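You operate a simulated robot arm through the tools that you are given. There is no shell and no other tool. Be economical: measure what you need, move in short steps, check, and stop when the job is done.

Carry out the task below with a simulated two-armed robot. There is one attempt and no reset: what you move stays moved.

TASK
Pick up the blue file that says "26" from the lower white wall shelf with one hand, pass it to the other hand and put it on the top of the right back desk.

Only the result counts: the job must be done as asked and must still hold three seconds after the hand-in. Knocking over, shifting, dropping, spilling or breaking anything else fails it.

THE ROBOT
Two 7-joint arms with two-finger parallel grippers on one trunk, on a base that drives. Base frame: it is fixed to the floor where the robot stands at the start and does not move with it; the origin is under the middle of the robot, x ahead of it, y to its left, z up. Units: m, rad, N and s.
The left shoulder is at the start at [0.05, 0.168, 1.207], the right one opposite. With the tool pointing down near the work surface each hand reaches from about 0.1 to 0.58 m from the robot's upright axis, wherever it stands, measured 20 degrees to its own side. Places, roughly: top of the right back desk [-0.2, 1.5, 0.7]. Payload 1.57 kg a hand.
Tool frame (each hand has its own): the origin (TCP) lies between the finger pads and is the grasp point; the fingertips stand 0.03 m ahead of it; z points along the fingers, y is the line along which they close. The gripper opens to 0.08 m. The fingers are 0.017 m wide and 0.012 m thick; the gripper's body (0.04 by 0.082 m) begins 0.08 m behind the TCP.
Orientation is told as [roll, pitch, yaw] about the base's x, y, z axes, in that order, counted from this pose: with the fingers straight down and closing along the base's y, the tool's x points along the base's -x, its y along +y and its z along -z.

THE INTERFACE
- The arms move only by the tool drive_tool. It takes "left_targets", "right_targets" or both (then of equal length, played together; a hand with none holds still); each is a list of rows, each an object (a shift or turn left out is 0, a gripper value left out holds the last) with "xyz": the shift along the tool's x, y, z in m, a list of three; "rot": the turn, a rotation vector about the tool's x, y, z in rad, a list of three; "gripper": the closure, from 0 (fully open) to 1 (shut). In form: [{"xyz": [x, y, z], "rot": [rx, ry, rz], "gripper": gripper}, ...]. A call has 1 to 12 rows; each row shifts and turns the commanded pose from where the row before left it, along the tool's axes as they then stand. Rows are played at 5 a second. More than 0.05 m and 0.15 rad between two rows, or a gripper value outside its range, and nothing of the call is played. A pose out of reach is approached as far as the arm can. The call stops where the force on the tool passes 40 N (or 10 N more than at its start, if that is more) or the arm is blocked; 0.2 s more then pass. Each finger travels about 0.045 m/s and halts on what it meets, pressing with about 26 N; the grip force reading is that of the motor and also rises with nothing between the fingers. The clock runs only during rows and for 0.2 s after the last one: add rows that do not move to give the fingers time. The reply holds the time, the measured pose of the TCP, the force on the tool along the base axes, the opening and the grip force, in the units named above and with some noise, with the torque about the TCP (base axes, N m) and any sound that the robot's microphone picked up.
- Cameras (640 x 400 px; columns grow to the right, rows downward): "scene" is now at [0.1205, -0.0066, 1.4228]; the picture's right is [-0.23, -0.97, 0.00], its down [-0.52, 0.12, -0.84] and it looks along [0.82, -0.20, -0.54] (base axes); focal length 214 px, centre (320, 200). "left" rides on the left gripper at [0.072, 0.007, -0.122] in its tool frame; the picture's right is [-0.09, 1.00, 0.00], its down [-0.84, -0.08, -0.54] and it looks along [-0.54, -0.05, 0.84] (tool axes); focal length 238 px, centre (320, 200). "right" rides on the right gripper at [0.072, -0.007, -0.122] in its tool frame; the picture's right is [0.09, 1.00, 0.00], its down [-0.84, 0.08, -0.54] and it looks along [-0.54, 0.05, 0.84] (tool axes); focal length 238 px, centre (320, 200). There is no depth. A picture from a camera that has moved, and an enlarged one, comes with that camera's place and axes in the base frame and with its lens. The place of the scene camera against the robot may be out by one fixed shift of up to 0.018 m in any direction.
- camera(camera): a new picture of that camera. No time passes.
- slide_trunk(by): slides the trunk up (or, below 0, down) by that many m; the arms and the scene camera ride with it, the base frame stays. It gives what a move gives, with no picture.
- roll_base(legs): drives the robot by 1 to 6 legs, each [ahead, left, turn to the left] in m, m and rad, along the robot's own axes; the way and the turn of a leg run together, so that a leg with both is an arc; at most 1.5 m and 3.142 rad a leg. The arms and the cameras ride along, it lands a little off, and it stops where it bumps. It gives what a move gives.
- aim_head(pan, tilt): turns the head with the scene camera to pan (to the left, within 1.396 rad either way) and tilt (down, from -0.506 to 1.204), counted from straight ahead of the robot. It gives what a move gives.
- enlarge(camera, box): a new picture of the part [left, top, right, bottom] of that camera's present view, enlarged. No time passes.
- hand_in(): hands the job in; it is judged then, once.

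Work in short steps. Places have to be worked out from the pictures, the camera data and where the tool is seen: move nearer, look again, correct. Check each grasp and each placing, and mend what went wrong. You have 120 turns and 100 pictures in all, those below and enlarged ones among them. Open the grippers and draw the arms clear of the work before you hand the job in, unless the task says otherwise; then end with one line.

The tools are called after "Call:" as a command line: name --argument value ..., lists and objects as JSON in quotes. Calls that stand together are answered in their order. drive_tool: Moves the arms, as the interface text tells. Its arguments: {"type":"object","properties":{"left_targets":{"type":"array","items":{"type":"object","properties":{"xyz":{"type":"array","items":{"type":"number"}},"rot":{"type":"array","items":{"type":"number"}},"gripper":{"type":"number"}}}},"right_targets":{"type":"array","items":{"type":"object","properties":{"xyz":{"type":"array","items":{"type":"number"}},"rot":{"type":"array","items":{"type":"number"}},"gripper":{"type":"number"}}}}},"required":[]} The other tools are called the same way: slide_trunk (by) slides the trunk up or down; roll_base (legs) drives the base; aim_head (pan, tilt) turns the head that bears the scene camera; camera (camera) takes a picture; enlarge (camera, box) takes an enlarged picture of a part of a camera's view; hand_in () hands the job in.

At the start:

```text
t: 0.0
left_tcp_pos: [0.2835, 0.0101, 1.0007]
left_tcp_rot: [-0.001, 0.0, 0.002]
left_ft_force: [0.2, -0.3, 0.5]
left_ft_torque: [0.01, -0.02, -0.03]
left_gripper_width: 0.08
left_grasp_force: 0.0
right_tcp_pos: [0.3231, -0.2539, 0.9993]
right_tcp_rot: [0.001, 0.0, -0.001]
right_ft_force: [-0.2, -0.1, 0.6]
right_ft_torque: [0.03, 0.0, 0.01]
right_gripper_width: 0.0801
right_grasp_force: 0.1
trunk travel left (down, up): [-0.375, 0.068]
robot x, y, heading: [-0.0038, 0.003, 0.004]
head pan, tilt: [-0.234, 0.565]
```

scene: 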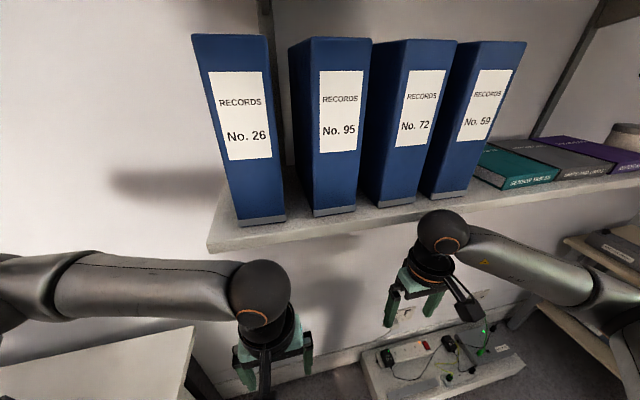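
right: 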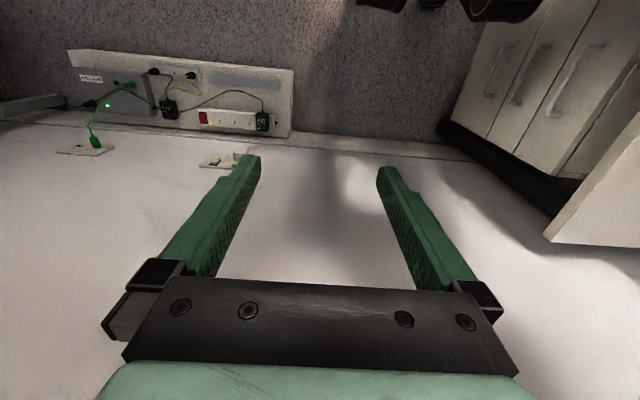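
left: 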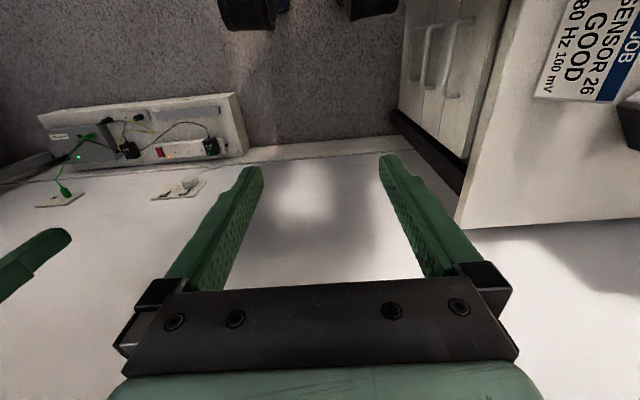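

I start by looking closer at file 26 and around; first an enlarged view from the current place, then a trunk slide for parallax.

Call:
enlarge --camera "scene" --box '[160, 20, 400, 260]'

Call:
aim_head --pan 1.39 --tilt 0.5

```text
1.67 times, centred on (280, 140) of scene
camera zoom: at [0.1205, -0.0066, 1.4228], right [-0.23, -0.97, 0.0], down [-0.52, 0.12, -0.84], along [0.82, -0.2, -0.54], focal length 358 px, centre (387, 300)
```

zoom: 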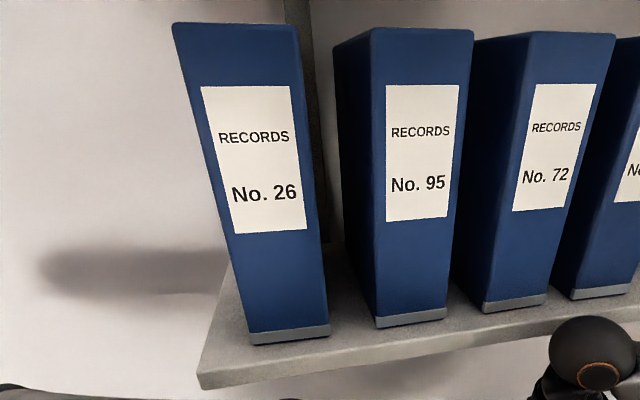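

```text
t: 1.7
left_tcp_pos: [0.2835, 0.0107, 0.9996]
left_tcp_rot: [-0.001, -0.001, 0.001]
left_ft_force: [0.4, 0.0, 0.4]
left_ft_torque: [0.01, -0.05, 0.0]
left_gripper_width: 0.0801
left_grasp_force: 0.0
right_tcp_pos: [0.323, -0.2541, 1.0007]
right_tcp_rot: [0.0, 0.0, -0.002]
right_ft_force: [0.0, 0.2, 0.2]
right_ft_torque: [-0.01, -0.02, -0.01]
right_gripper_width: 0.0801
right_grasp_force: 0.1
trunk travel left (down, up): [-0.375, 0.068]
robot x, y, heading: [0.0008, -0.0016, 0.001]
head pan, tilt: [1.389, 0.499]
```

Head now looks left; I take a picture toward the desk.

Call:
camera --camera "scene"

```text
95 pictures are left
camera scene: at [0.05, 0.1036, 1.4288], right [0.98, -0.18, 0.0], down [-0.09, -0.47, -0.88], along [0.16, 0.86, -0.48], focal length 214 px, centre (320, 200)
```

scene: 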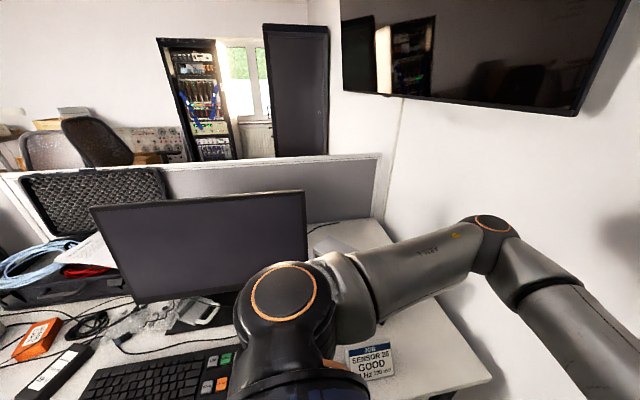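

Beyond the near desk there is a divider, with the target desk behind it (y≈1.5); I'll have to drive around it later. Now back to the shelf: I'll slide down 0.12 for parallax.

Call:
aim_head --pan 0.0 --tilt 0.3

Call:
camera --camera "scene"

Call:
slide_trunk --by -0.12

Call:
camera --camera "scene"

```text
t: 3.2
left_tcp_pos: [0.2835, 0.0088, 1.0002]
left_tcp_rot: [-0.001, -0.001, 0.001]
left_ft_force: [-0.2, 0.1, 0.0]
left_ft_torque: [-0.03, 0.01, 0.0]
left_gripper_width: 0.0801
left_grasp_force: 0.1
right_tcp_pos: [0.3233, -0.2538, 1.0003]
right_tcp_rot: [0.001, -0.001, 0.0]
right_ft_force: [0.5, 0.1, 0.6]
right_ft_torque: [0.04, -0.01, -0.01]
right_gripper_width: 0.0802
right_grasp_force: 0.1
trunk travel left (down, up): [-0.375, 0.068]
robot x, y, heading: [0.0037, 0.0001, 0.001]
head pan, tilt: [0.0, 0.3]
```

```text
94 pictures are left
camera scene: at [0.1269, 0.0141, 1.4472], right [0.0, -1.0, 0.0], down [-0.3, 0.0, -0.96], along [0.96, 0.0, -0.3], focal length 214 px, centre (320, 200)
```

scene: 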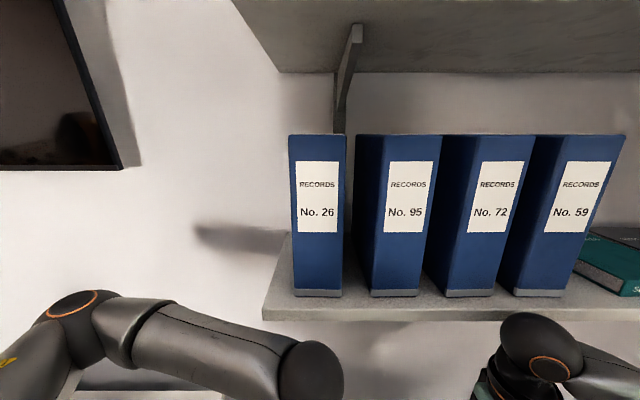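

```text
t: 4.7
left_tcp_pos: [0.2836, 0.0102, 0.8806]
left_tcp_rot: [0.0, -0.001, 0.002]
left_ft_force: [0.2, -0.4, -0.5]
left_ft_torque: [0.0, -0.03, -0.02]
left_gripper_width: 0.0802
left_grasp_force: 0.0
right_tcp_pos: [0.3227, -0.2533, 0.8799]
right_tcp_rot: [0.0, 0.0, 0.002]
right_ft_force: [-0.6, 0.8, -0.8]
right_ft_torque: [-0.01, 0.02, 0.03]
right_gripper_width: 0.0799
right_grasp_force: 0.0
trunk travel left (down, up): [-0.255, 0.188]
robot x, y, heading: [-0.0004, 0.0029, -0.0]
head pan, tilt: [0.0, 0.3]
```

```text
93 pictures are left
camera scene: at [0.1268, 0.0141, 1.3272], right [0.0, -1.0, 0.0], down [-0.3, 0.0, -0.96], along [0.96, 0.0, -0.3], focal length 214 px, centre (320, 200)
```

scene: 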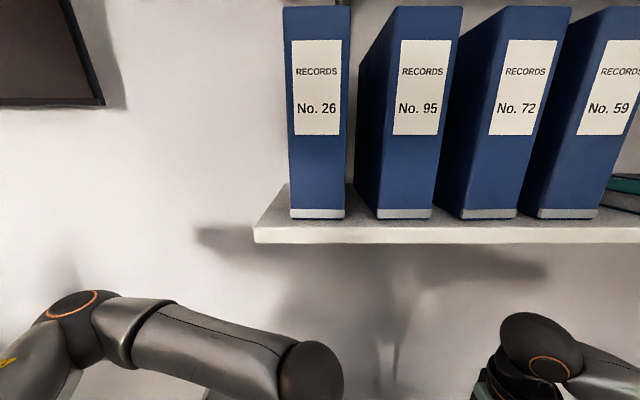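

From parallax: file 26 front ≈ x 0.378, y≈0.017, bottom z≈1.225, top ≈1.445, width ≈0.066, depth ≈0.195. Before grasping I survey the room to both sides.

Call:
aim_head --pan -1.39 --tilt 0.5

Call:
camera --camera "scene"

Call:
slide_trunk --by 0.18

Call:
aim_head --pan 1.39 --tilt 0.9

Call:
camera --camera "scene"

```text
t: 6.2
left_tcp_pos: [0.2844, 0.01, 0.8807]
left_tcp_rot: [0.0, 0.001, 0.001]
left_ft_force: [-0.1, -0.3, -0.1]
left_ft_torque: [-0.02, 0.01, 0.0]
left_gripper_width: 0.0798
left_grasp_force: 0.0
right_tcp_pos: [0.3224, -0.2531, 0.8802]
right_tcp_rot: [0.001, 0.0, 0.001]
right_ft_force: [0.5, -0.3, 0.8]
right_ft_torque: [0.0, 0.0, -0.02]
right_gripper_width: 0.0801
right_grasp_force: 0.0
trunk travel left (down, up): [-0.255, 0.188]
robot x, y, heading: [0.0002, -0.0018, 0.002]
head pan, tilt: [-1.389, 0.499]
```

```text
92 pictures are left
camera scene: at [0.05, -0.0754, 1.3088], right [-0.98, -0.18, 0.0], down [-0.09, 0.47, -0.88], along [0.16, -0.86, -0.48], focal length 214 px, centre (320, 200)
```

scene: 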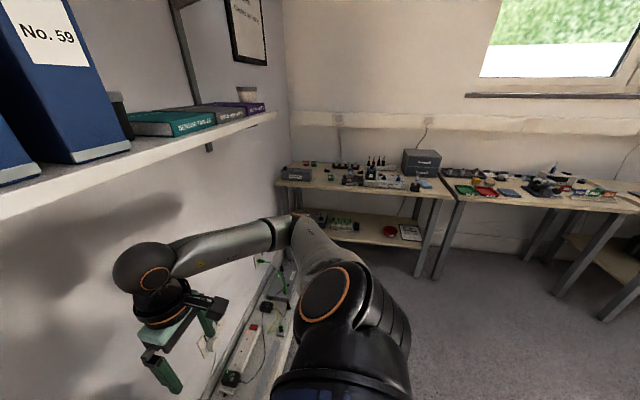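

```text
t: 8.2
left_tcp_pos: [0.284, 0.0094, 1.0596]
left_tcp_rot: [0.001, -0.002, 0.001]
left_ft_force: [0.3, -0.5, 0.8]
left_ft_torque: [-0.03, -0.02, 0.01]
left_gripper_width: 0.0799
left_grasp_force: 0.1
right_tcp_pos: [0.3227, -0.2551, 1.06]
right_tcp_rot: [0.001, -0.001, 0.001]
right_ft_force: [-0.6, 0.0, 0.4]
right_ft_torque: [-0.03, -0.01, 0.01]
right_gripper_width: 0.0802
right_grasp_force: 0.0
trunk travel left (down, up): [-0.435, 0.008]
robot x, y, heading: [0.0016, 0.0, 0.002]
head pan, tilt: [-1.389, 0.499]
```

```text
t: 10.7
left_tcp_pos: [0.2834, 0.0099, 1.0591]
left_tcp_rot: [-0.001, -0.001, 0.0]
left_ft_force: [-0.5, -0.5, 0.4]
left_ft_torque: [0.02, -0.03, -0.01]
left_gripper_width: 0.0803
left_grasp_force: 0.0
right_tcp_pos: [0.3235, -0.2545, 1.0606]
right_tcp_rot: [-0.001, -0.001, -0.001]
right_ft_force: [0.2, -0.2, 0.2]
right_ft_torque: [0.0, -0.02, 0.01]
right_gripper_width: 0.0799
right_grasp_force: 0.0
trunk travel left (down, up): [-0.435, 0.008]
robot x, y, heading: [-0.0003, 0.0018, -0.001]
head pan, tilt: [1.389, 0.901]
```

```text
91 pictures are left
camera scene: at [0.0472, 0.0883, 1.4549], right [0.98, -0.18, 0.0], down [-0.14, -0.77, -0.62], along [0.11, 0.61, -0.78], focal length 214 px, centre (320, 200)
```

scene: 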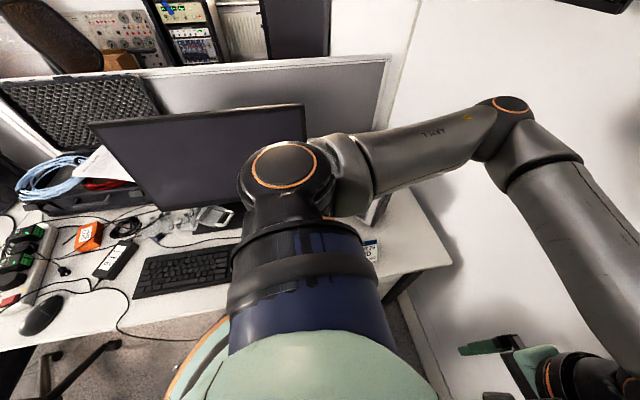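

Floor behind/right is clear. I back the robot 0.15 m for room, and then turn the left tool forward in small steps.

Call:
roll_base --legs '[[-0.17, 0, 0]]'

Call:
aim_head --pan 0 --tilt 0.4

Call:
camera --camera "scene"

```text
t: 12.2
left_tcp_pos: [0.1161, 0.0104, 1.0603]
left_tcp_rot: [0.0, -0.001, 0.002]
left_ft_force: [-0.1, 0.3, -0.1]
left_ft_torque: [0.0, -0.02, -0.01]
left_gripper_width: 0.0799
left_grasp_force: 0.0
right_tcp_pos: [0.1535, -0.2541, 1.0606]
right_tcp_rot: [0.0, -0.001, -0.001]
right_ft_force: [-0.4, 0.8, -0.6]
right_ft_torque: [-0.03, -0.02, -0.02]
right_gripper_width: 0.0801
right_grasp_force: 0.0
trunk travel left (down, up): [-0.435, 0.008]
robot x, y, heading: [-0.1672, 0.0029, 0.001]
head pan, tilt: [1.389, 0.901]
```

```text
t: 13.7
left_tcp_pos: [0.1175, 0.0088, 1.0608]
left_tcp_rot: [-0.001, -0.001, 0.0]
left_ft_force: [0.9, -0.2, 0.3]
left_ft_torque: [0.0, 0.03, -0.01]
left_gripper_width: 0.0802
left_grasp_force: 0.1
right_tcp_pos: [0.1551, -0.2534, 1.0604]
right_tcp_rot: [-0.001, 0.0, -0.001]
right_ft_force: [0.5, 0.2, 0.2]
right_ft_torque: [-0.01, -0.02, -0.03]
right_gripper_width: 0.0799
right_grasp_force: 0.2
trunk travel left (down, up): [-0.435, 0.008]
robot x, y, heading: [-0.1683, -0.0001, 0.003]
head pan, tilt: [0.0, 0.4]
```

```text
90 pictures are left
camera scene: at [-0.042, 0.0141, 1.4979], right [0.0, -1.0, 0.0], down [-0.39, 0.0, -0.92], along [0.92, 0.0, -0.39], focal length 214 px, centre (320, 200)
```

scene: 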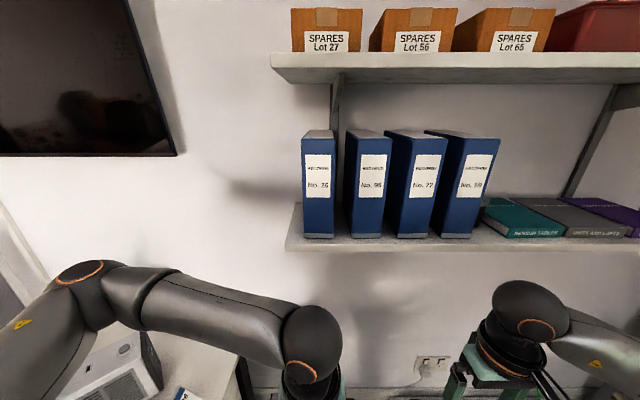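

Parallax is consistent. I raise and advance the left hand to (0.24, 0.01, 1.30), then rotate it to point forward.

Call:
drive_tool --left_targets '[{"xyz": [-0.02, 0, -0.045]}, {"xyz": [-0.02, 0, -0.045]}, {"xyz": [-0.02, 0, -0.045]}, {"xyz": [-0.02, 0, -0.045]}, {"xyz": [-0.02, 0, -0.045]}, {"xyz": [-0.02, 0, -0.02]}]'

Call:
drive_tool --left_targets '[{"rot": [0, -0.1428, 0]}, {"rot": [0, -0.1428, 0]}, {"rot": [0, -0.1428, 0]}, {"rot": [0, -0.1428, 0]}, {"rot": [0, -0.1428, 0]}, {"rot": [0, -0.1428, 0]}, {"rot": [0, -0.1428, 0]}, {"rot": [0, -0.1428, 0]}, {"rot": [0, -0.1428, 0]}, {"rot": [0, -0.1428, 0]}, {"rot": [0, -0.1428, 0]}, {}]'

Call:
camera --camera "scene"

Call:
camera --camera "left"

```text
t: 15.1
left_tcp_pos: [0.2375, 0.0102, 1.3063]
left_tcp_rot: [0.0, -0.001, -0.002]
left_ft_force: [0.5, -1.0, -0.4]
left_ft_torque: [0.01, 0.03, -0.03]
left_gripper_width: 0.0801
left_grasp_force: 0.0
right_tcp_pos: [0.1542, -0.2547, 1.0605]
right_tcp_rot: [-0.001, 0.0, 0.0]
right_ft_force: [-0.2, 0.0, -0.9]
right_ft_torque: [0.01, -0.04, 0.01]
right_gripper_width: 0.0797
right_grasp_force: 0.0
trunk travel left (down, up): [-0.435, 0.008]
robot x, y, heading: [-0.1659, -0.0005, 0.002]
head pan, tilt: [0.0, 0.4]
```

```text
t: 17.7
left_tcp_pos: [0.2367, 0.0098, 1.3055]
left_tcp_rot: [-2.693, -1.568, 2.692]
left_ft_force: [0.2, -0.2, 0.0]
left_ft_torque: [0.04, -0.01, 0.0]
left_gripper_width: 0.08
left_grasp_force: 0.0
right_tcp_pos: [0.1554, -0.2541, 1.0604]
right_tcp_rot: [0.001, 0.0, 0.0]
right_ft_force: [-0.7, -0.8, 0.2]
right_ft_torque: [-0.03, 0.04, -0.02]
right_gripper_width: 0.08
right_grasp_force: 0.0
trunk travel left (down, up): [-0.435, 0.008]
robot x, y, heading: [-0.1696, 0.0026, 0.001]
head pan, tilt: [0.0, 0.4]
```

```text
89 pictures are left
camera scene: at [-0.0418, 0.0144, 1.4979], right [0.0, -1.0, 0.0], down [-0.39, 0.0, -0.92], along [0.92, 0.0, -0.39], focal length 214 px, centre (320, 200)
```

scene: 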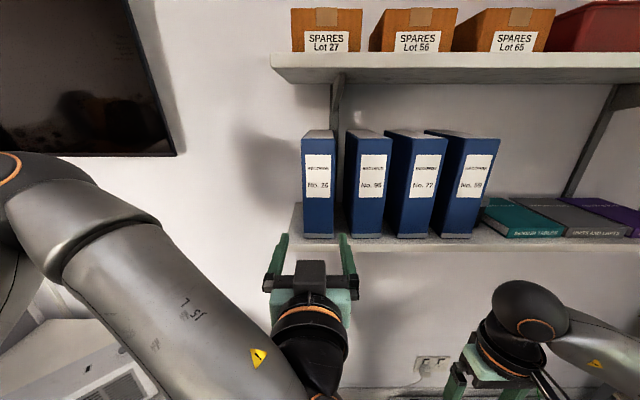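

```text
88 pictures are left
camera left: at [0.1131, 0.0182, 1.2332], right [0.0, 1.0, 0.09], down [-0.54, -0.08, 0.84], along [0.84, -0.05, 0.54], focal length 238 px, centre (320, 200)
```

left: 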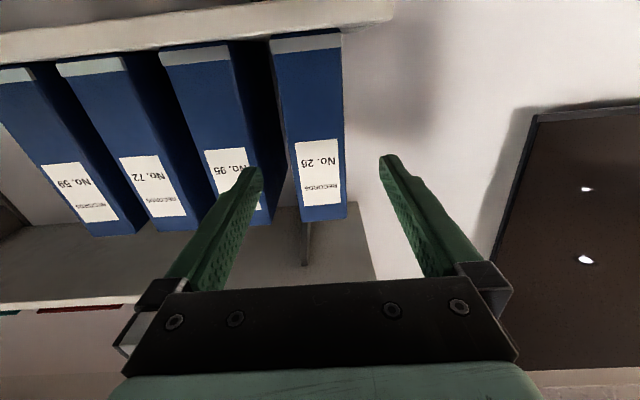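

The left hand is aligned well; camera estimates say file front ≈ 0.40, y≈0.005–0.01. I move up 0.03 and forward 0.08 and recheck.

Call:
drive_tool --left_targets '[{"xyz": [-0.03, 0, 0]}, {"xyz": [0, 0, 0.04]}, {"xyz": [0, 0, 0.04]}, {}]'

Call:
camera --camera "left"

Call:
enlarge --camera "scene" --box '[240, 110, 400, 260]'

```text
t: 18.7
left_tcp_pos: [0.3171, 0.01, 1.3372]
left_tcp_rot: [-2.799, -1.57, 2.8]
left_ft_force: [-1.0, -0.2, -0.4]
left_ft_torque: [0.03, -0.02, 0.02]
left_gripper_width: 0.08
left_grasp_force: 0.1
right_tcp_pos: [0.1541, -0.2537, 1.0597]
right_tcp_rot: [-0.001, -0.001, 0.0]
right_ft_force: [0.4, -0.1, -0.5]
right_ft_torque: [0.01, 0.01, -0.01]
right_gripper_width: 0.0802
right_grasp_force: 0.1
trunk travel left (down, up): [-0.435, 0.008]
robot x, y, heading: [-0.1691, 0.0037, -0.0]
head pan, tilt: [0.0, 0.4]
```

```text
87 pictures are left
camera left: at [0.1931, 0.0182, 1.2645], right [0.0, 1.0, 0.09], down [-0.54, -0.08, 0.84], along [0.84, -0.05, 0.54], focal length 238 px, centre (320, 200)
```

left: 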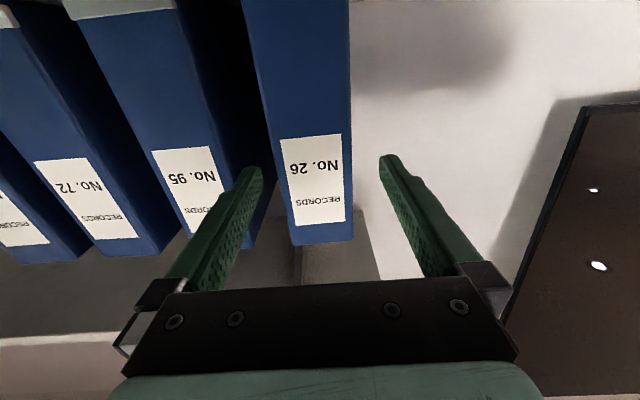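

```text
2.67 times, centred on (320, 185) of scene
camera zoom: at [-0.0423, 0.014, 1.498], right [0.0, -1.0, 0.0], down [-0.39, 0.0, -0.92], along [0.92, 0.0, -0.39], focal length 572 px, centre (320, 240)
```

zoom: 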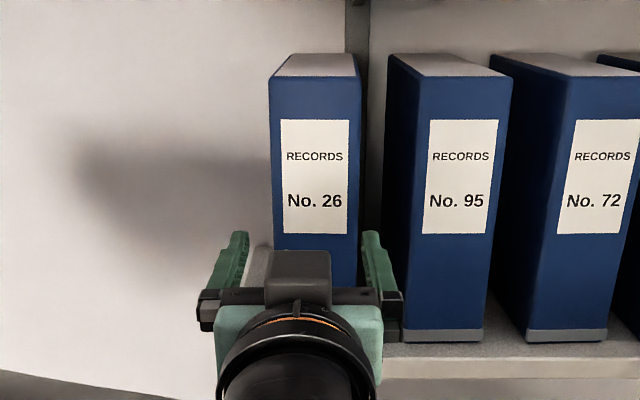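

Front edge ≈ x 0.385, file centre y≈0.0025, so I shift 7.5 mm to the right and advance until the tips just pass the spine, then check.

Call:
drive_tool --left_targets '[{"xyz": [0, -0.0075, 0]}, {"xyz": [0, 0, 0.025]}, {"xyz": [0, 0, 0.025]}, {}]'

Call:
camera --camera "left"

Call:
enlarge --camera "scene" --box '[240, 110, 400, 260]'

```text
t: 19.7
left_tcp_pos: [0.3665, 0.0029, 1.3351]
left_tcp_rot: [-0.743, -1.571, 0.743]
left_ft_force: [-0.3, 0.4, -0.9]
left_ft_torque: [0.0, 0.0, 0.0]
left_gripper_width: 0.0803
left_grasp_force: 0.2
right_tcp_pos: [0.1547, -0.2548, 1.0603]
right_tcp_rot: [0.0, -0.001, 0.001]
right_ft_force: [-0.3, -0.7, 0.9]
right_ft_torque: [-0.03, 0.01, 0.01]
right_gripper_width: 0.0799
right_grasp_force: 0.0
trunk travel left (down, up): [-0.435, 0.008]
robot x, y, heading: [-0.1679, -0.0012, 0.001]
head pan, tilt: [0.0, 0.4]
```

```text
85 pictures are left
camera left: at [0.2433, 0.0109, 1.2638], right [0.0, 1.0, 0.09], down [-0.54, -0.08, 0.84], along [0.84, -0.05, 0.54], focal length 238 px, centre (320, 200)
```

left: 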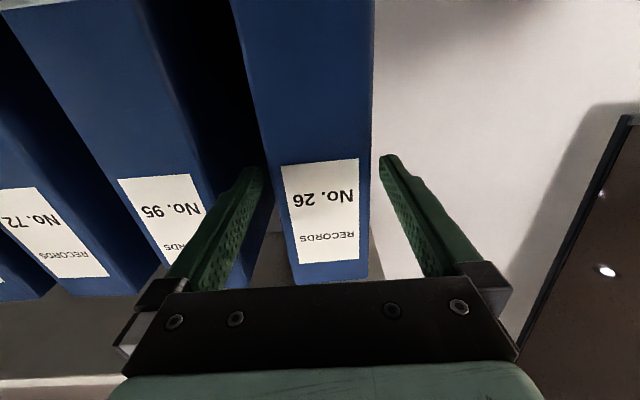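

```text
2.67 times, centred on (320, 185) of scene
camera zoom: at [-0.0422, 0.0142, 1.498], right [0.0, -1.0, 0.0], down [-0.39, 0.0, -0.92], along [0.92, 0.0, -0.39], focal length 572 px, centre (320, 240)
```

zoom: 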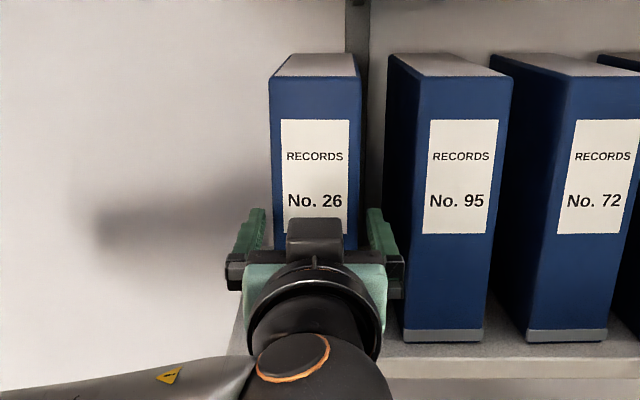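

Nearly centred; a further 2 mm to the right, then advance carefully watching force.

Call:
drive_tool --left_targets '[{"xyz": [0, -0.002, 0]}, {"xyz": [0, 0, 0.015]}, {"xyz": [0, 0, 0.015]}, {}]'

Call:
camera --camera "left"

```text
t: 20.7
left_tcp_pos: [0.3969, 0.0001, 1.3356]
left_tcp_rot: [2.576, -1.57, -2.575]
left_ft_force: [0.3, 0.6, 0.4]
left_ft_torque: [-0.03, 0.0, -0.01]
left_gripper_width: 0.0797
left_grasp_force: 0.1
right_tcp_pos: [0.1542, -0.2556, 1.061]
right_tcp_rot: [0.001, 0.0, 0.001]
right_ft_force: [-0.2, 1.0, 0.6]
right_ft_torque: [-0.01, 0.01, 0.0]
right_gripper_width: 0.0799
right_grasp_force: 0.1
trunk travel left (down, up): [-0.435, 0.008]
robot x, y, heading: [-0.1677, -0.0014, 0.005]
head pan, tilt: [0.0, 0.4]
```

```text
83 pictures are left
camera left: at [0.2734, 0.0093, 1.264], right [0.0, 1.0, 0.09], down [-0.54, -0.08, 0.84], along [0.84, -0.05, 0.54], focal length 238 px, centre (320, 200)
```

left: 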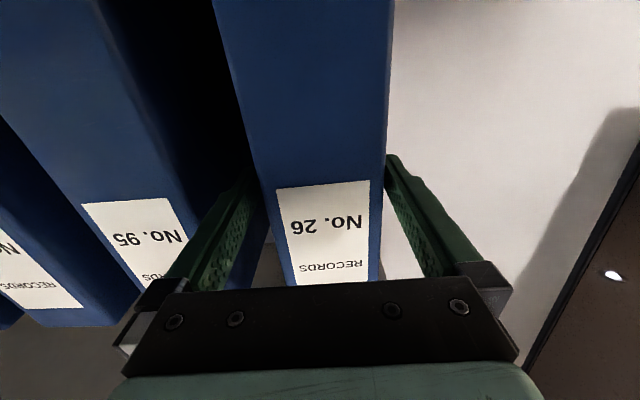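

The fingers straddle the file with no force. Advance further to TCP ≈ 0.447.

Call:
drive_tool --left_targets '[{"xyz": [0, 0, 0.017]}, {"xyz": [0, 0, 0.017]}, {"xyz": [0, 0, 0.016]}, {}]'

Call:
camera --camera "left"

Call:
enlarge --camera "scene" --box '[240, 110, 400, 260]'

```text
t: 21.7
left_tcp_pos: [0.4472, 0.0015, 1.335]
left_tcp_rot: [0.417, -1.571, -0.416]
left_ft_force: [-0.4, -0.3, -0.1]
left_ft_torque: [0.0, 0.03, 0.03]
left_gripper_width: 0.08
left_grasp_force: 0.1
right_tcp_pos: [0.1549, -0.2545, 1.06]
right_tcp_rot: [0.0, 0.001, 0.0]
right_ft_force: [0.5, 0.3, -0.1]
right_ft_torque: [0.02, 0.02, 0.01]
right_gripper_width: 0.0801
right_grasp_force: 0.0
trunk travel left (down, up): [-0.435, 0.008]
robot x, y, heading: [-0.1665, -0.0022, 0.002]
head pan, tilt: [0.0, 0.4]
```

```text
82 pictures are left
camera left: at [0.3234, 0.0094, 1.2634], right [0.0, 1.0, 0.09], down [-0.54, -0.08, 0.84], along [0.84, -0.05, 0.54], focal length 238 px, centre (320, 200)
```

left: 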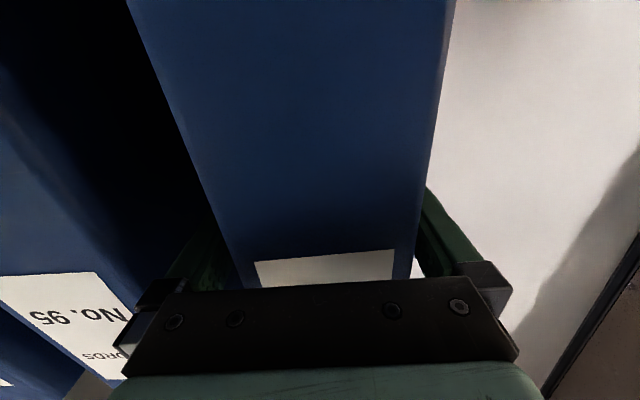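

```text
2.67 times, centred on (320, 185) of scene
camera zoom: at [-0.0421, 0.0142, 1.4979], right [0.0, -1.0, 0.0], down [-0.39, 0.0, -0.92], along [0.92, 0.0, -0.39], focal length 572 px, centre (320, 240)
```

zoom: 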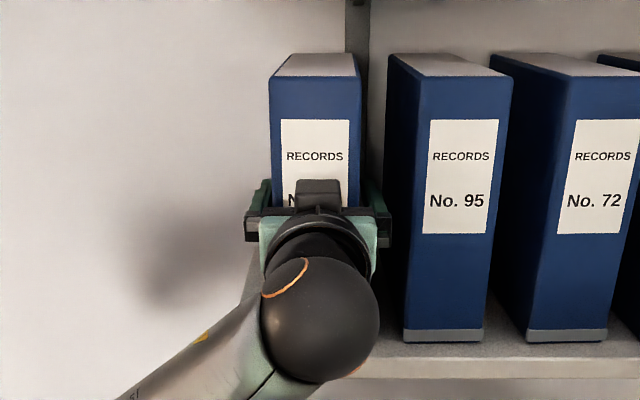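

In place; 8 mm further and then close.

Call:
drive_tool --left_targets '[{"xyz": [0, 0, 0.008]}, {"gripper": 0.3}, {"gripper": 1}, {"gripper": 1}, {"gripper": 1}, {"gripper": 1}]'

Call:
enlarge --camera "scene" --box '[240, 110, 400, 260]'

```text
t: 23.1
left_tcp_pos: [0.4547, 0.0006, 1.3349]
left_tcp_rot: [-0.014, -1.568, 0.016]
left_ft_force: [1.1, -0.7, -1.5]
left_ft_torque: [0.0, 0.04, -0.1]
left_gripper_width: 0.068
left_grasp_force: 25.4
right_tcp_pos: [0.1558, -0.2542, 1.0608]
right_tcp_rot: [0.0, 0.0, -0.001]
right_ft_force: [-0.2, 0.5, 0.7]
right_ft_torque: [0.0, -0.04, -0.01]
right_gripper_width: 0.08
right_grasp_force: 0.1
trunk travel left (down, up): [-0.435, 0.008]
robot x, y, heading: [-0.168, -0.0007, 0.004]
head pan, tilt: [0.0, 0.4]
```

```text
2.67 times, centred on (320, 185) of scene
camera zoom: at [-0.0419, 0.014, 1.4979], right [0.0, -1.0, 0.0], down [-0.39, 0.0, -0.92], along [0.92, 0.0, -0.39], focal length 572 px, centre (320, 240)
```

zoom: 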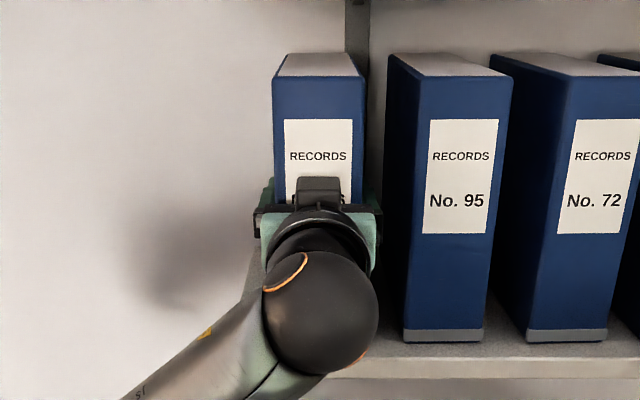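

Gripped at 68 mm width. Lift 3 cm (tool −x is up).

Call:
drive_tool --left_targets '[{"xyz": [-0.01, 0, 0]}, {"xyz": [-0.01, 0, 0]}, {"xyz": [-0.01, 0, 0]}, {}]'

Call:
enlarge --camera "scene" --box '[200, 80, 440, 260]'

```text
t: 24.1
left_tcp_pos: [0.4547, 0.0008, 1.3643]
left_tcp_rot: [-0.075, -1.57, 0.075]
left_ft_force: [-0.2, 0.9, -6.3]
left_ft_torque: [0.0, 0.15, 0.0]
left_gripper_width: 0.068
left_grasp_force: 25.9
right_tcp_pos: [0.1548, -0.255, 1.0599]
right_tcp_rot: [0.0, 0.001, 0.001]
right_ft_force: [-0.3, 0.1, 0.2]
right_ft_torque: [0.01, -0.03, 0.0]
right_gripper_width: 0.0801
right_grasp_force: 0.0
trunk travel left (down, up): [-0.435, 0.008]
robot x, y, heading: [-0.1699, 0.0007, -0.007]
head pan, tilt: [0.0, 0.4]
```

```text
2.22 times, centred on (320, 170) of scene
camera zoom: at [-0.0411, 0.0142, 1.4978], right [0.0, -1.0, 0.0], down [-0.39, 0.0, -0.92], along [0.92, 0.0, -0.39], focal length 477 px, centre (320, 267)
```

zoom: 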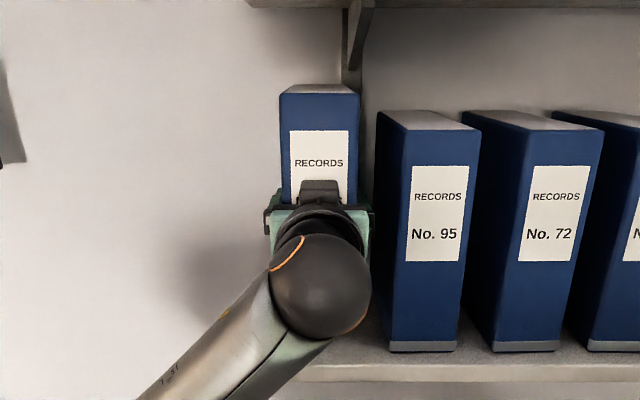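

The file (~6.3 N) is lifted and steady. I drive straight back 0.3 m to clear the shelf.

Call:
roll_base --legs '[[-0.3, 0, 0]]'

Call:
camera --camera "scene"

```text
t: 26.1
left_tcp_pos: [0.1516, 0.0012, 1.3653]
left_tcp_rot: [-0.058, -1.568, 0.061]
left_ft_force: [-0.8, 0.0, -6.0]
left_ft_torque: [0.03, 0.16, -0.01]
left_gripper_width: 0.068
left_grasp_force: 26.4
right_tcp_pos: [-0.1475, -0.2529, 1.0591]
right_tcp_rot: [0.0, 0.0, 0.0]
right_ft_force: [0.5, -0.4, 0.2]
right_ft_torque: [0.03, -0.07, -0.04]
right_gripper_width: 0.08
right_grasp_force: 0.1
trunk travel left (down, up): [-0.435, 0.008]
robot x, y, heading: [-0.4716, 0.0012, -0.003]
head pan, tilt: [0.0, 0.4]
```

```text
78 pictures are left
camera scene: at [-0.3435, 0.0143, 1.4979], right [0.0, -1.0, 0.0], down [-0.39, 0.0, -0.92], along [0.92, 0.0, -0.39], focal length 214 px, centre (320, 200)
```

scene: 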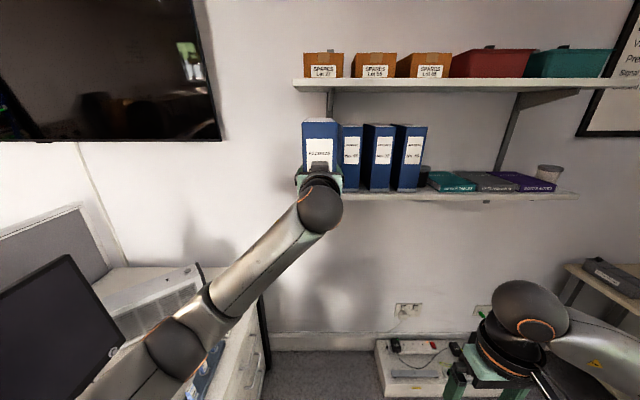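

File is clear of the shelf and level. I shift right 0.2 m to give the left elbow room from desk and monitor.

Call:
roll_base --legs '[[0, -0.2, 0]]'

Call:
aim_head --pan 0.5 --tilt 0.6

Call:
camera --camera "scene"

```text
t: 28.5
left_tcp_pos: [0.1533, -0.199, 1.3642]
left_tcp_rot: [0.099, -1.569, -0.099]
left_ft_force: [-0.4, -1.0, -6.0]
left_ft_torque: [0.0, 0.17, 0.02]
left_gripper_width: 0.0679
left_grasp_force: 26.3
right_tcp_pos: [-0.1476, -0.4535, 1.0603]
right_tcp_rot: [0.0, 0.001, -0.001]
right_ft_force: [-0.1, 0.2, -0.1]
right_ft_torque: [0.02, -0.01, 0.06]
right_gripper_width: 0.0798
right_grasp_force: 0.0
trunk travel left (down, up): [-0.435, 0.008]
robot x, y, heading: [-0.4701, -0.1977, -0.007]
head pan, tilt: [0.0, 0.4]
```

```text
t: 29.4
left_tcp_pos: [0.1528, -0.1984, 1.3648]
left_tcp_rot: [0.012, -1.567, -0.013]
left_ft_force: [0.0, 0.2, -6.3]
left_ft_torque: [0.01, 0.16, -0.02]
left_gripper_width: 0.068
left_grasp_force: 26.2
right_tcp_pos: [-0.1475, -0.4528, 1.0589]
right_tcp_rot: [-0.001, 0.0, -0.002]
right_ft_force: [0.3, -0.1, -0.6]
right_ft_torque: [0.01, 0.03, 0.02]
right_gripper_width: 0.0799
right_grasp_force: 0.1
trunk travel left (down, up): [-0.435, 0.008]
robot x, y, heading: [-0.4737, -0.201, 0.002]
head pan, tilt: [0.499, 0.6]
```

```text
77 pictures are left
camera scene: at [-0.358, -0.1423, 1.4796], right [0.48, -0.88, 0.0], down [-0.5, -0.27, -0.82], along [0.73, 0.39, -0.57], focal length 214 px, centre (320, 200)
```

scene: 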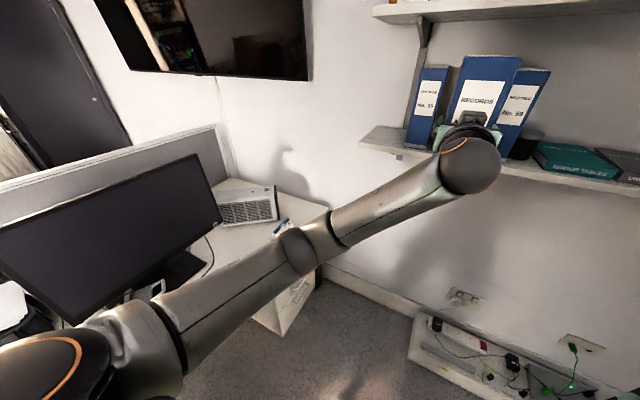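

Elbow is now clear. Retract the left hand 0.12 m back and 0.18 m down for the handover.

Call:
drive_tool --left_targets '[{"xyz": [0.03, 0, -0.02]}, {"xyz": [0.03, 0, -0.02]}, {"xyz": [0.03, 0, -0.02]}, {"xyz": [0.03, 0, -0.02]}, {"xyz": [0.03, 0, -0.02]}, {"xyz": [0.03, 0, -0.02]}, {}]'

Call:
camera --camera "scene"

```text
t: 30.8
left_tcp_pos: [0.0535, -0.1877, 1.3077]
left_tcp_rot: [3.063, -1.344, -3.039]
left_ft_force: [0.5, 0.7, -6.5]
left_ft_torque: [0.02, 0.16, 0.03]
left_gripper_width: 0.0681
left_grasp_force: 26.0
right_tcp_pos: [-0.1465, -0.4524, 1.0602]
right_tcp_rot: [0.0, 0.0, -0.001]
right_ft_force: [-0.4, -0.2, -0.4]
right_ft_torque: [-0.01, 0.04, -0.01]
right_gripper_width: 0.08
right_grasp_force: 0.0
trunk travel left (down, up): [-0.435, 0.008]
robot x, y, heading: [-0.4705, -0.1927, -0.002]
head pan, tilt: [0.499, 0.6]
stopped in row 6 (left hand): the arm was blocked; the commanded pose is now the measured one
```

```text
76 pictures are left
camera scene: at [-0.3581, -0.1422, 1.4797], right [0.48, -0.88, 0.0], down [-0.5, -0.27, -0.82], along [0.72, 0.39, -0.57], focal length 214 px, centre (320, 200)
```

scene: 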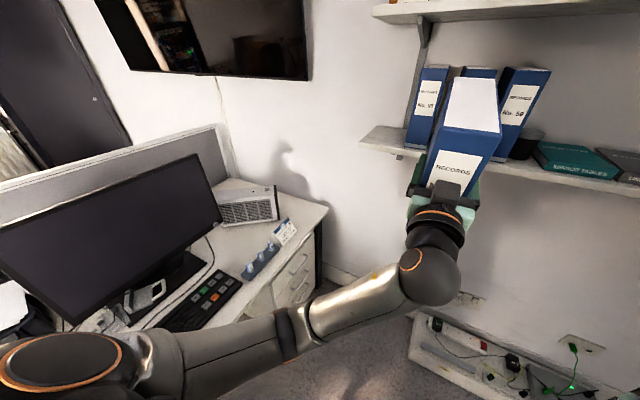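

The left wrist hit a joint limit and the file now tilts up by 13°; that is usable: the right hand can take it from the top with its tool tilted to match. I raise the right hand first, well right of the file.

Call:
drive_tool --right_targets '[{"xyz": [0, 0, -0.042]}, {"xyz": [0, 0, -0.042]}, {"xyz": [0, 0, -0.042]}, {"xyz": [0, 0, -0.042]}, {"xyz": [0, 0, -0.042]}, {"xyz": [0, 0, -0.042]}, {"xyz": [0, 0, -0.042]}, {"xyz": [0, 0, -0.042]}, {"xyz": [0, 0, -0.042]}, {"xyz": [0, 0, -0.042]}, {}]'

Call:
aim_head --pan -0.1 --tilt 0.3

Call:
camera --camera "scene"

```text
t: 33.1
left_tcp_pos: [0.0535, -0.1882, 1.3084]
left_tcp_rot: [3.062, -1.341, -3.041]
left_ft_force: [0.3, -0.3, -5.7]
left_ft_torque: [-0.01, 0.18, 0.01]
left_gripper_width: 0.0679
left_grasp_force: 26.0
right_tcp_pos: [-0.1298, -0.4445, 1.4567]
right_tcp_rot: [0.002, -0.003, -0.001]
right_ft_force: [0.7, -0.9, 0.4]
right_ft_torque: [-0.03, 0.0, -0.03]
right_gripper_width: 0.08
right_grasp_force: 0.2
right hand out of reach, approached as far as the arm can: row 10
trunk travel left (down, up): [-0.435, 0.008]
robot x, y, heading: [-0.471, -0.1988, 0.003]
head pan, tilt: [0.499, 0.6]
```

```text
t: 34.1
left_tcp_pos: [0.054, -0.1873, 1.3082]
left_tcp_rot: [3.061, -1.342, -3.04]
left_ft_force: [0.4, 0.0, -6.0]
left_ft_torque: [-0.02, 0.17, -0.03]
left_gripper_width: 0.0678
left_grasp_force: 26.3
right_tcp_pos: [-0.1301, -0.4437, 1.4563]
right_tcp_rot: [0.002, -0.001, -0.002]
right_ft_force: [-0.1, 0.1, 0.1]
right_ft_torque: [0.0, 0.02, 0.02]
right_gripper_width: 0.0799
right_grasp_force: 0.0
trunk travel left (down, up): [-0.435, 0.008]
robot x, y, heading: [-0.472, -0.1976, 0.002]
head pan, tilt: [-0.099, 0.3]
```

```text
75 pictures are left
camera scene: at [-0.3429, -0.1937, 1.5071], right [-0.1, -0.99, 0.0], down [-0.3, 0.03, -0.95], along [0.95, -0.1, -0.3], focal length 214 px, centre (320, 200)
```

scene: 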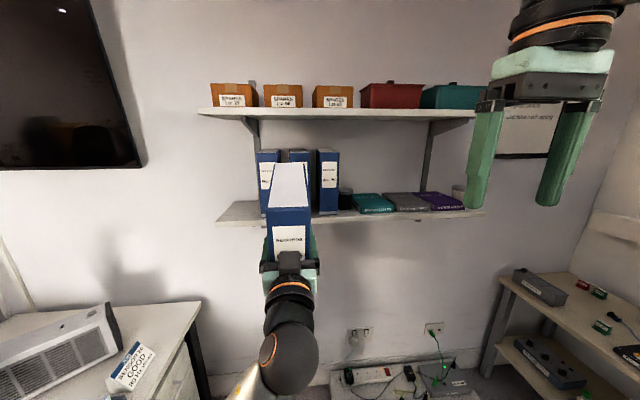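

The right arm can't reach higher while pointing down, so I tilt the file further: left tool to ~45° up, right tool to 45° down-forward (perpendicular). Rotating both in place.

Call:
drive_tool --left_targets '[{"rot": [0, -0.14, 0]}, {"rot": [0, -0.14, 0]}, {"rot": [0, -0.14, 0]}, {"rot": [0, -0.14, 0]}, {}, {}, {}]' --right_targets '[{"rot": [0, -0.131, 0]}, {"rot": [0, -0.131, 0]}, {"rot": [0, -0.131, 0]}, {"rot": [0, -0.131, 0]}, {"rot": [0, -0.131, 0]}, {"rot": [0, -0.13, 0]}, {}]'

Call:
camera --camera "scene"

```text
t: 35.8
left_tcp_pos: [0.0539, -0.1886, 1.3082]
left_tcp_rot: [3.121, -0.783, -3.105]
left_ft_force: [1.0, -0.7, -6.2]
left_ft_torque: [0.01, 0.12, -0.01]
left_gripper_width: 0.0678
left_grasp_force: 25.6
right_tcp_pos: [-0.1296, -0.4428, 1.4563]
right_tcp_rot: [0.002, -0.786, -0.002]
right_ft_force: [-0.3, 0.3, -0.6]
right_ft_torque: [0.01, -0.02, -0.01]
right_gripper_width: 0.0801
right_grasp_force: 0.1
trunk travel left (down, up): [-0.435, 0.008]
robot x, y, heading: [-0.4716, -0.1979, -0.003]
head pan, tilt: [-0.099, 0.3]
```

```text
74 pictures are left
camera scene: at [-0.343, -0.1936, 1.5071], right [-0.1, -0.99, 0.0], down [-0.29, 0.03, -0.96], along [0.95, -0.1, -0.3], focal length 214 px, centre (320, 200)
```

scene: 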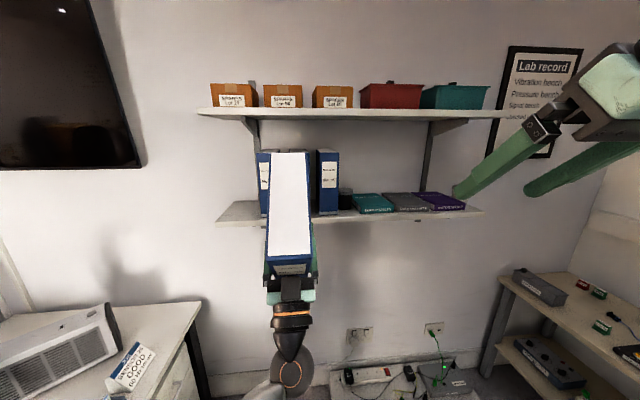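

Both at 45°. To keep the right wrist away from the head, I first move the file forward 8 cm and down 12 cm.

Call:
drive_tool --left_targets '[{"xyz": [0.035, 0, -0.007]}, {"xyz": [0.035, 0, -0.007]}, {"xyz": [0.035, 0, -0.007]}, {"xyz": [0.035, 0, -0.007]}, {}]' --right_targets '[{"rot": [-0.027, 0, -0.007]}, {}, {}, {}, {}]'

Call:
camera --camera "scene"

```text
t: 37.0
left_tcp_pos: [0.1329, -0.1851, 1.1883]
left_tcp_rot: [3.121, -0.783, -3.104]
left_ft_force: [0.0, 0.1, -5.9]
left_ft_torque: [0.03, 0.16, 0.02]
left_gripper_width: 0.068
left_grasp_force: 26.0
right_tcp_pos: [-0.1295, -0.4433, 1.4564]
right_tcp_rot: [0.022, -0.785, 0.007]
right_ft_force: [0.3, 0.7, 0.2]
right_ft_torque: [0.01, -0.01, -0.01]
right_gripper_width: 0.0798
right_grasp_force: 0.1
trunk travel left (down, up): [-0.435, 0.008]
robot x, y, heading: [-0.4715, -0.2007, -0.0]
head pan, tilt: [-0.099, 0.3]
```

```text
73 pictures are left
camera scene: at [-0.3432, -0.1936, 1.5072], right [-0.1, -0.99, 0.0], down [-0.29, 0.03, -0.96], along [0.95, -0.1, -0.3], focal length 214 px, centre (320, 200)
```

scene: 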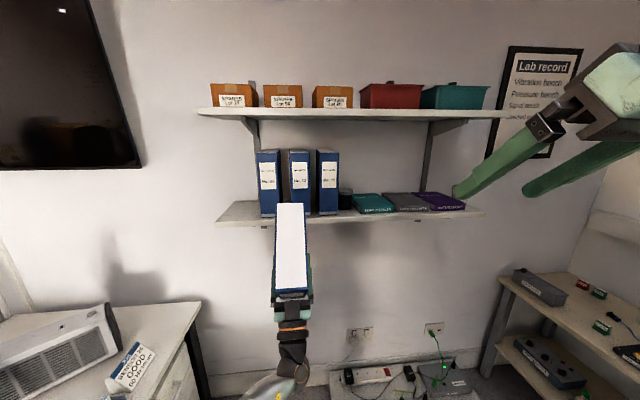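

Now the right hand moves beside, then laterally above the file's top edge (5 cm clearance).

Call:
drive_tool --right_targets '[{"xyz": [-0.009, 0, 0.045]}, {"xyz": [-0.009, 0, 0.045]}, {"xyz": [-0.009, 0, 0.045]}, {"xyz": [-0.0095, 0, 0.0467]}, {"xyz": [0, 0.045, 0]}, {"xyz": [0, 0.045, 0]}, {"xyz": [0, 0.045, 0]}, {"xyz": [0, 0.045, 0]}, {}]'

Call:
camera --camera "scene"

Call:
camera --camera "right"

```text
t: 39.0
left_tcp_pos: [0.1332, -0.1851, 1.1883]
left_tcp_rot: [3.12, -0.782, -3.103]
left_ft_force: [0.4, -0.5, -5.8]
left_ft_torque: [-0.02, 0.13, 0.04]
left_gripper_width: 0.068
left_grasp_force: 26.0
right_tcp_pos: [0.0202, -0.2586, 1.3571]
right_tcp_rot: [0.023, -0.785, 0.005]
right_ft_force: [-0.2, 0.2, -0.2]
right_ft_torque: [0.01, -0.01, 0.0]
right_gripper_width: 0.08
right_grasp_force: 0.1
trunk travel left (down, up): [-0.435, 0.008]
robot x, y, heading: [-0.4692, -0.1981, -0.002]
head pan, tilt: [-0.099, 0.3]
```

```text
72 pictures are left
camera scene: at [-0.3429, -0.1945, 1.5071], right [-0.1, -0.99, 0.0], down [-0.29, 0.03, -0.96], along [0.95, -0.1, -0.3], focal length 214 px, centre (320, 200)
```

scene: 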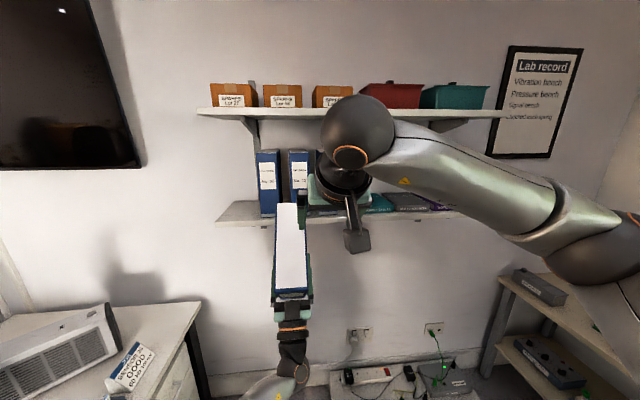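

```text
71 pictures are left
camera right: at [-0.1174, -0.2693, 1.3911], right [-0.09, 1.0, -0.05], down [0.21, 0.07, 0.98], along [0.97, 0.07, -0.21], focal length 238 px, centre (320, 200)
```

right: 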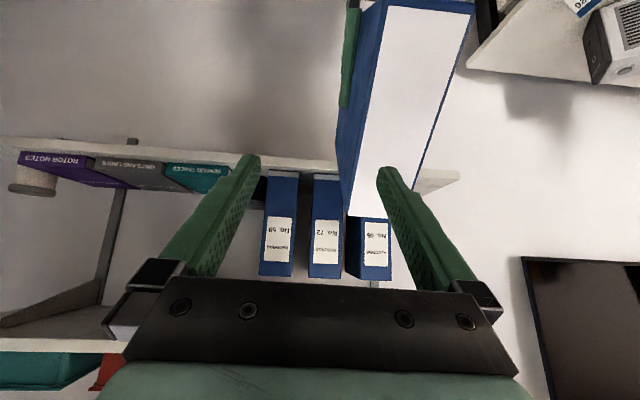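

Clear above; continue laterally the last 6.8 cm.

Call:
drive_tool --right_targets '[{"xyz": [0, 0.034, 0]}, {"xyz": [0, 0.0344, 0]}, {}]'

Call:
camera --camera "right"

Call:
camera --camera "scene"

```text
t: 39.8
left_tcp_pos: [0.1329, -0.1851, 1.189]
left_tcp_rot: [3.118, -0.783, -3.103]
left_ft_force: [0.0, 0.0, -5.7]
left_ft_torque: [0.0, 0.14, -0.01]
left_gripper_width: 0.0678
left_grasp_force: 25.7
right_tcp_pos: [0.019, -0.1894, 1.3561]
right_tcp_rot: [0.022, -0.786, 0.007]
right_ft_force: [0.5, 0.6, -0.2]
right_ft_torque: [0.02, 0.0, 0.01]
right_gripper_width: 0.0801
right_grasp_force: 0.0
trunk travel left (down, up): [-0.435, 0.008]
robot x, y, heading: [-0.4715, -0.1979, -0.005]
head pan, tilt: [-0.099, 0.3]
```

```text
70 pictures are left
camera right: at [-0.1188, -0.2007, 1.3916], right [-0.09, 0.99, -0.05], down [0.21, 0.07, 0.98], along [0.97, 0.07, -0.21], focal length 238 px, centre (320, 200)
```

right: 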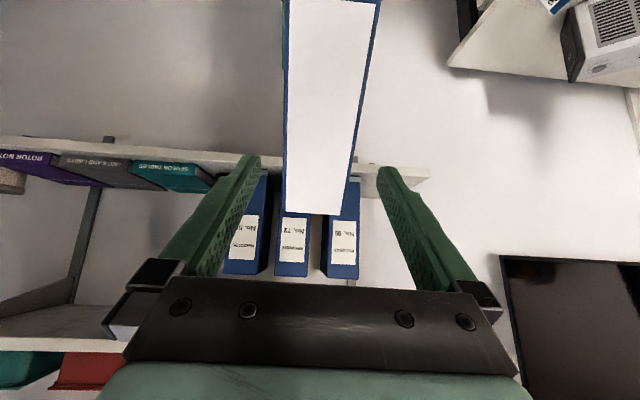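

```text
69 pictures are left
camera scene: at [-0.3428, -0.1943, 1.5071], right [-0.1, -0.99, 0.0], down [-0.29, 0.03, -0.96], along [0.95, -0.1, -0.3], focal length 214 px, centre (320, 200)
```

scene: 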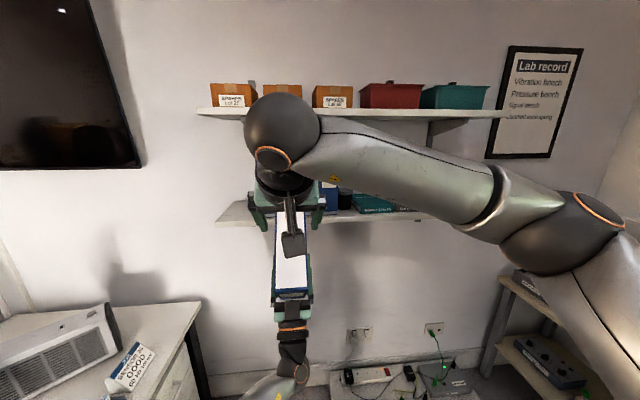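

Centred over the top edge (file at col ~322 vs fingers mid ~319). Descend 8 cm along the tool, then check.

Call:
drive_tool --right_targets '[{"xyz": [0, 0.001, 0.03]}, {"xyz": [0, 0, 0.02]}, {"xyz": [0, 0, 0.015]}, {"xyz": [0, 0, 0.015]}, {}]'

Call:
camera --camera "right"

```text
t: 41.0
left_tcp_pos: [0.1327, -0.1847, 1.1889]
left_tcp_rot: [3.12, -0.784, -3.105]
left_ft_force: [-0.7, -0.6, -6.0]
left_ft_torque: [0.02, 0.14, 0.01]
left_gripper_width: 0.0678
left_grasp_force: 26.1
right_tcp_pos: [0.0747, -0.186, 1.3019]
right_tcp_rot: [0.021, -0.784, 0.006]
right_ft_force: [-0.5, -0.9, 0.4]
right_ft_torque: [-0.01, -0.01, 0.01]
right_gripper_width: 0.0801
right_grasp_force: 0.1
trunk travel left (down, up): [-0.435, 0.008]
robot x, y, heading: [-0.4709, -0.1984, -0.001]
head pan, tilt: [-0.099, 0.3]
```

```text
68 pictures are left
camera right: at [-0.0615, -0.1967, 1.3358], right [-0.09, 0.99, -0.05], down [0.21, 0.07, 0.98], along [0.97, 0.07, -0.21], focal length 238 px, centre (320, 200)
```

right: 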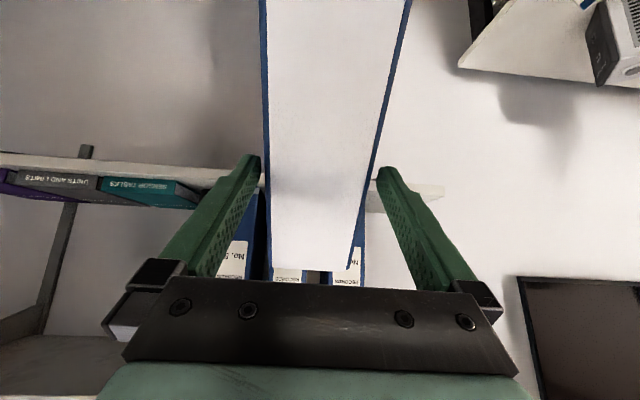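

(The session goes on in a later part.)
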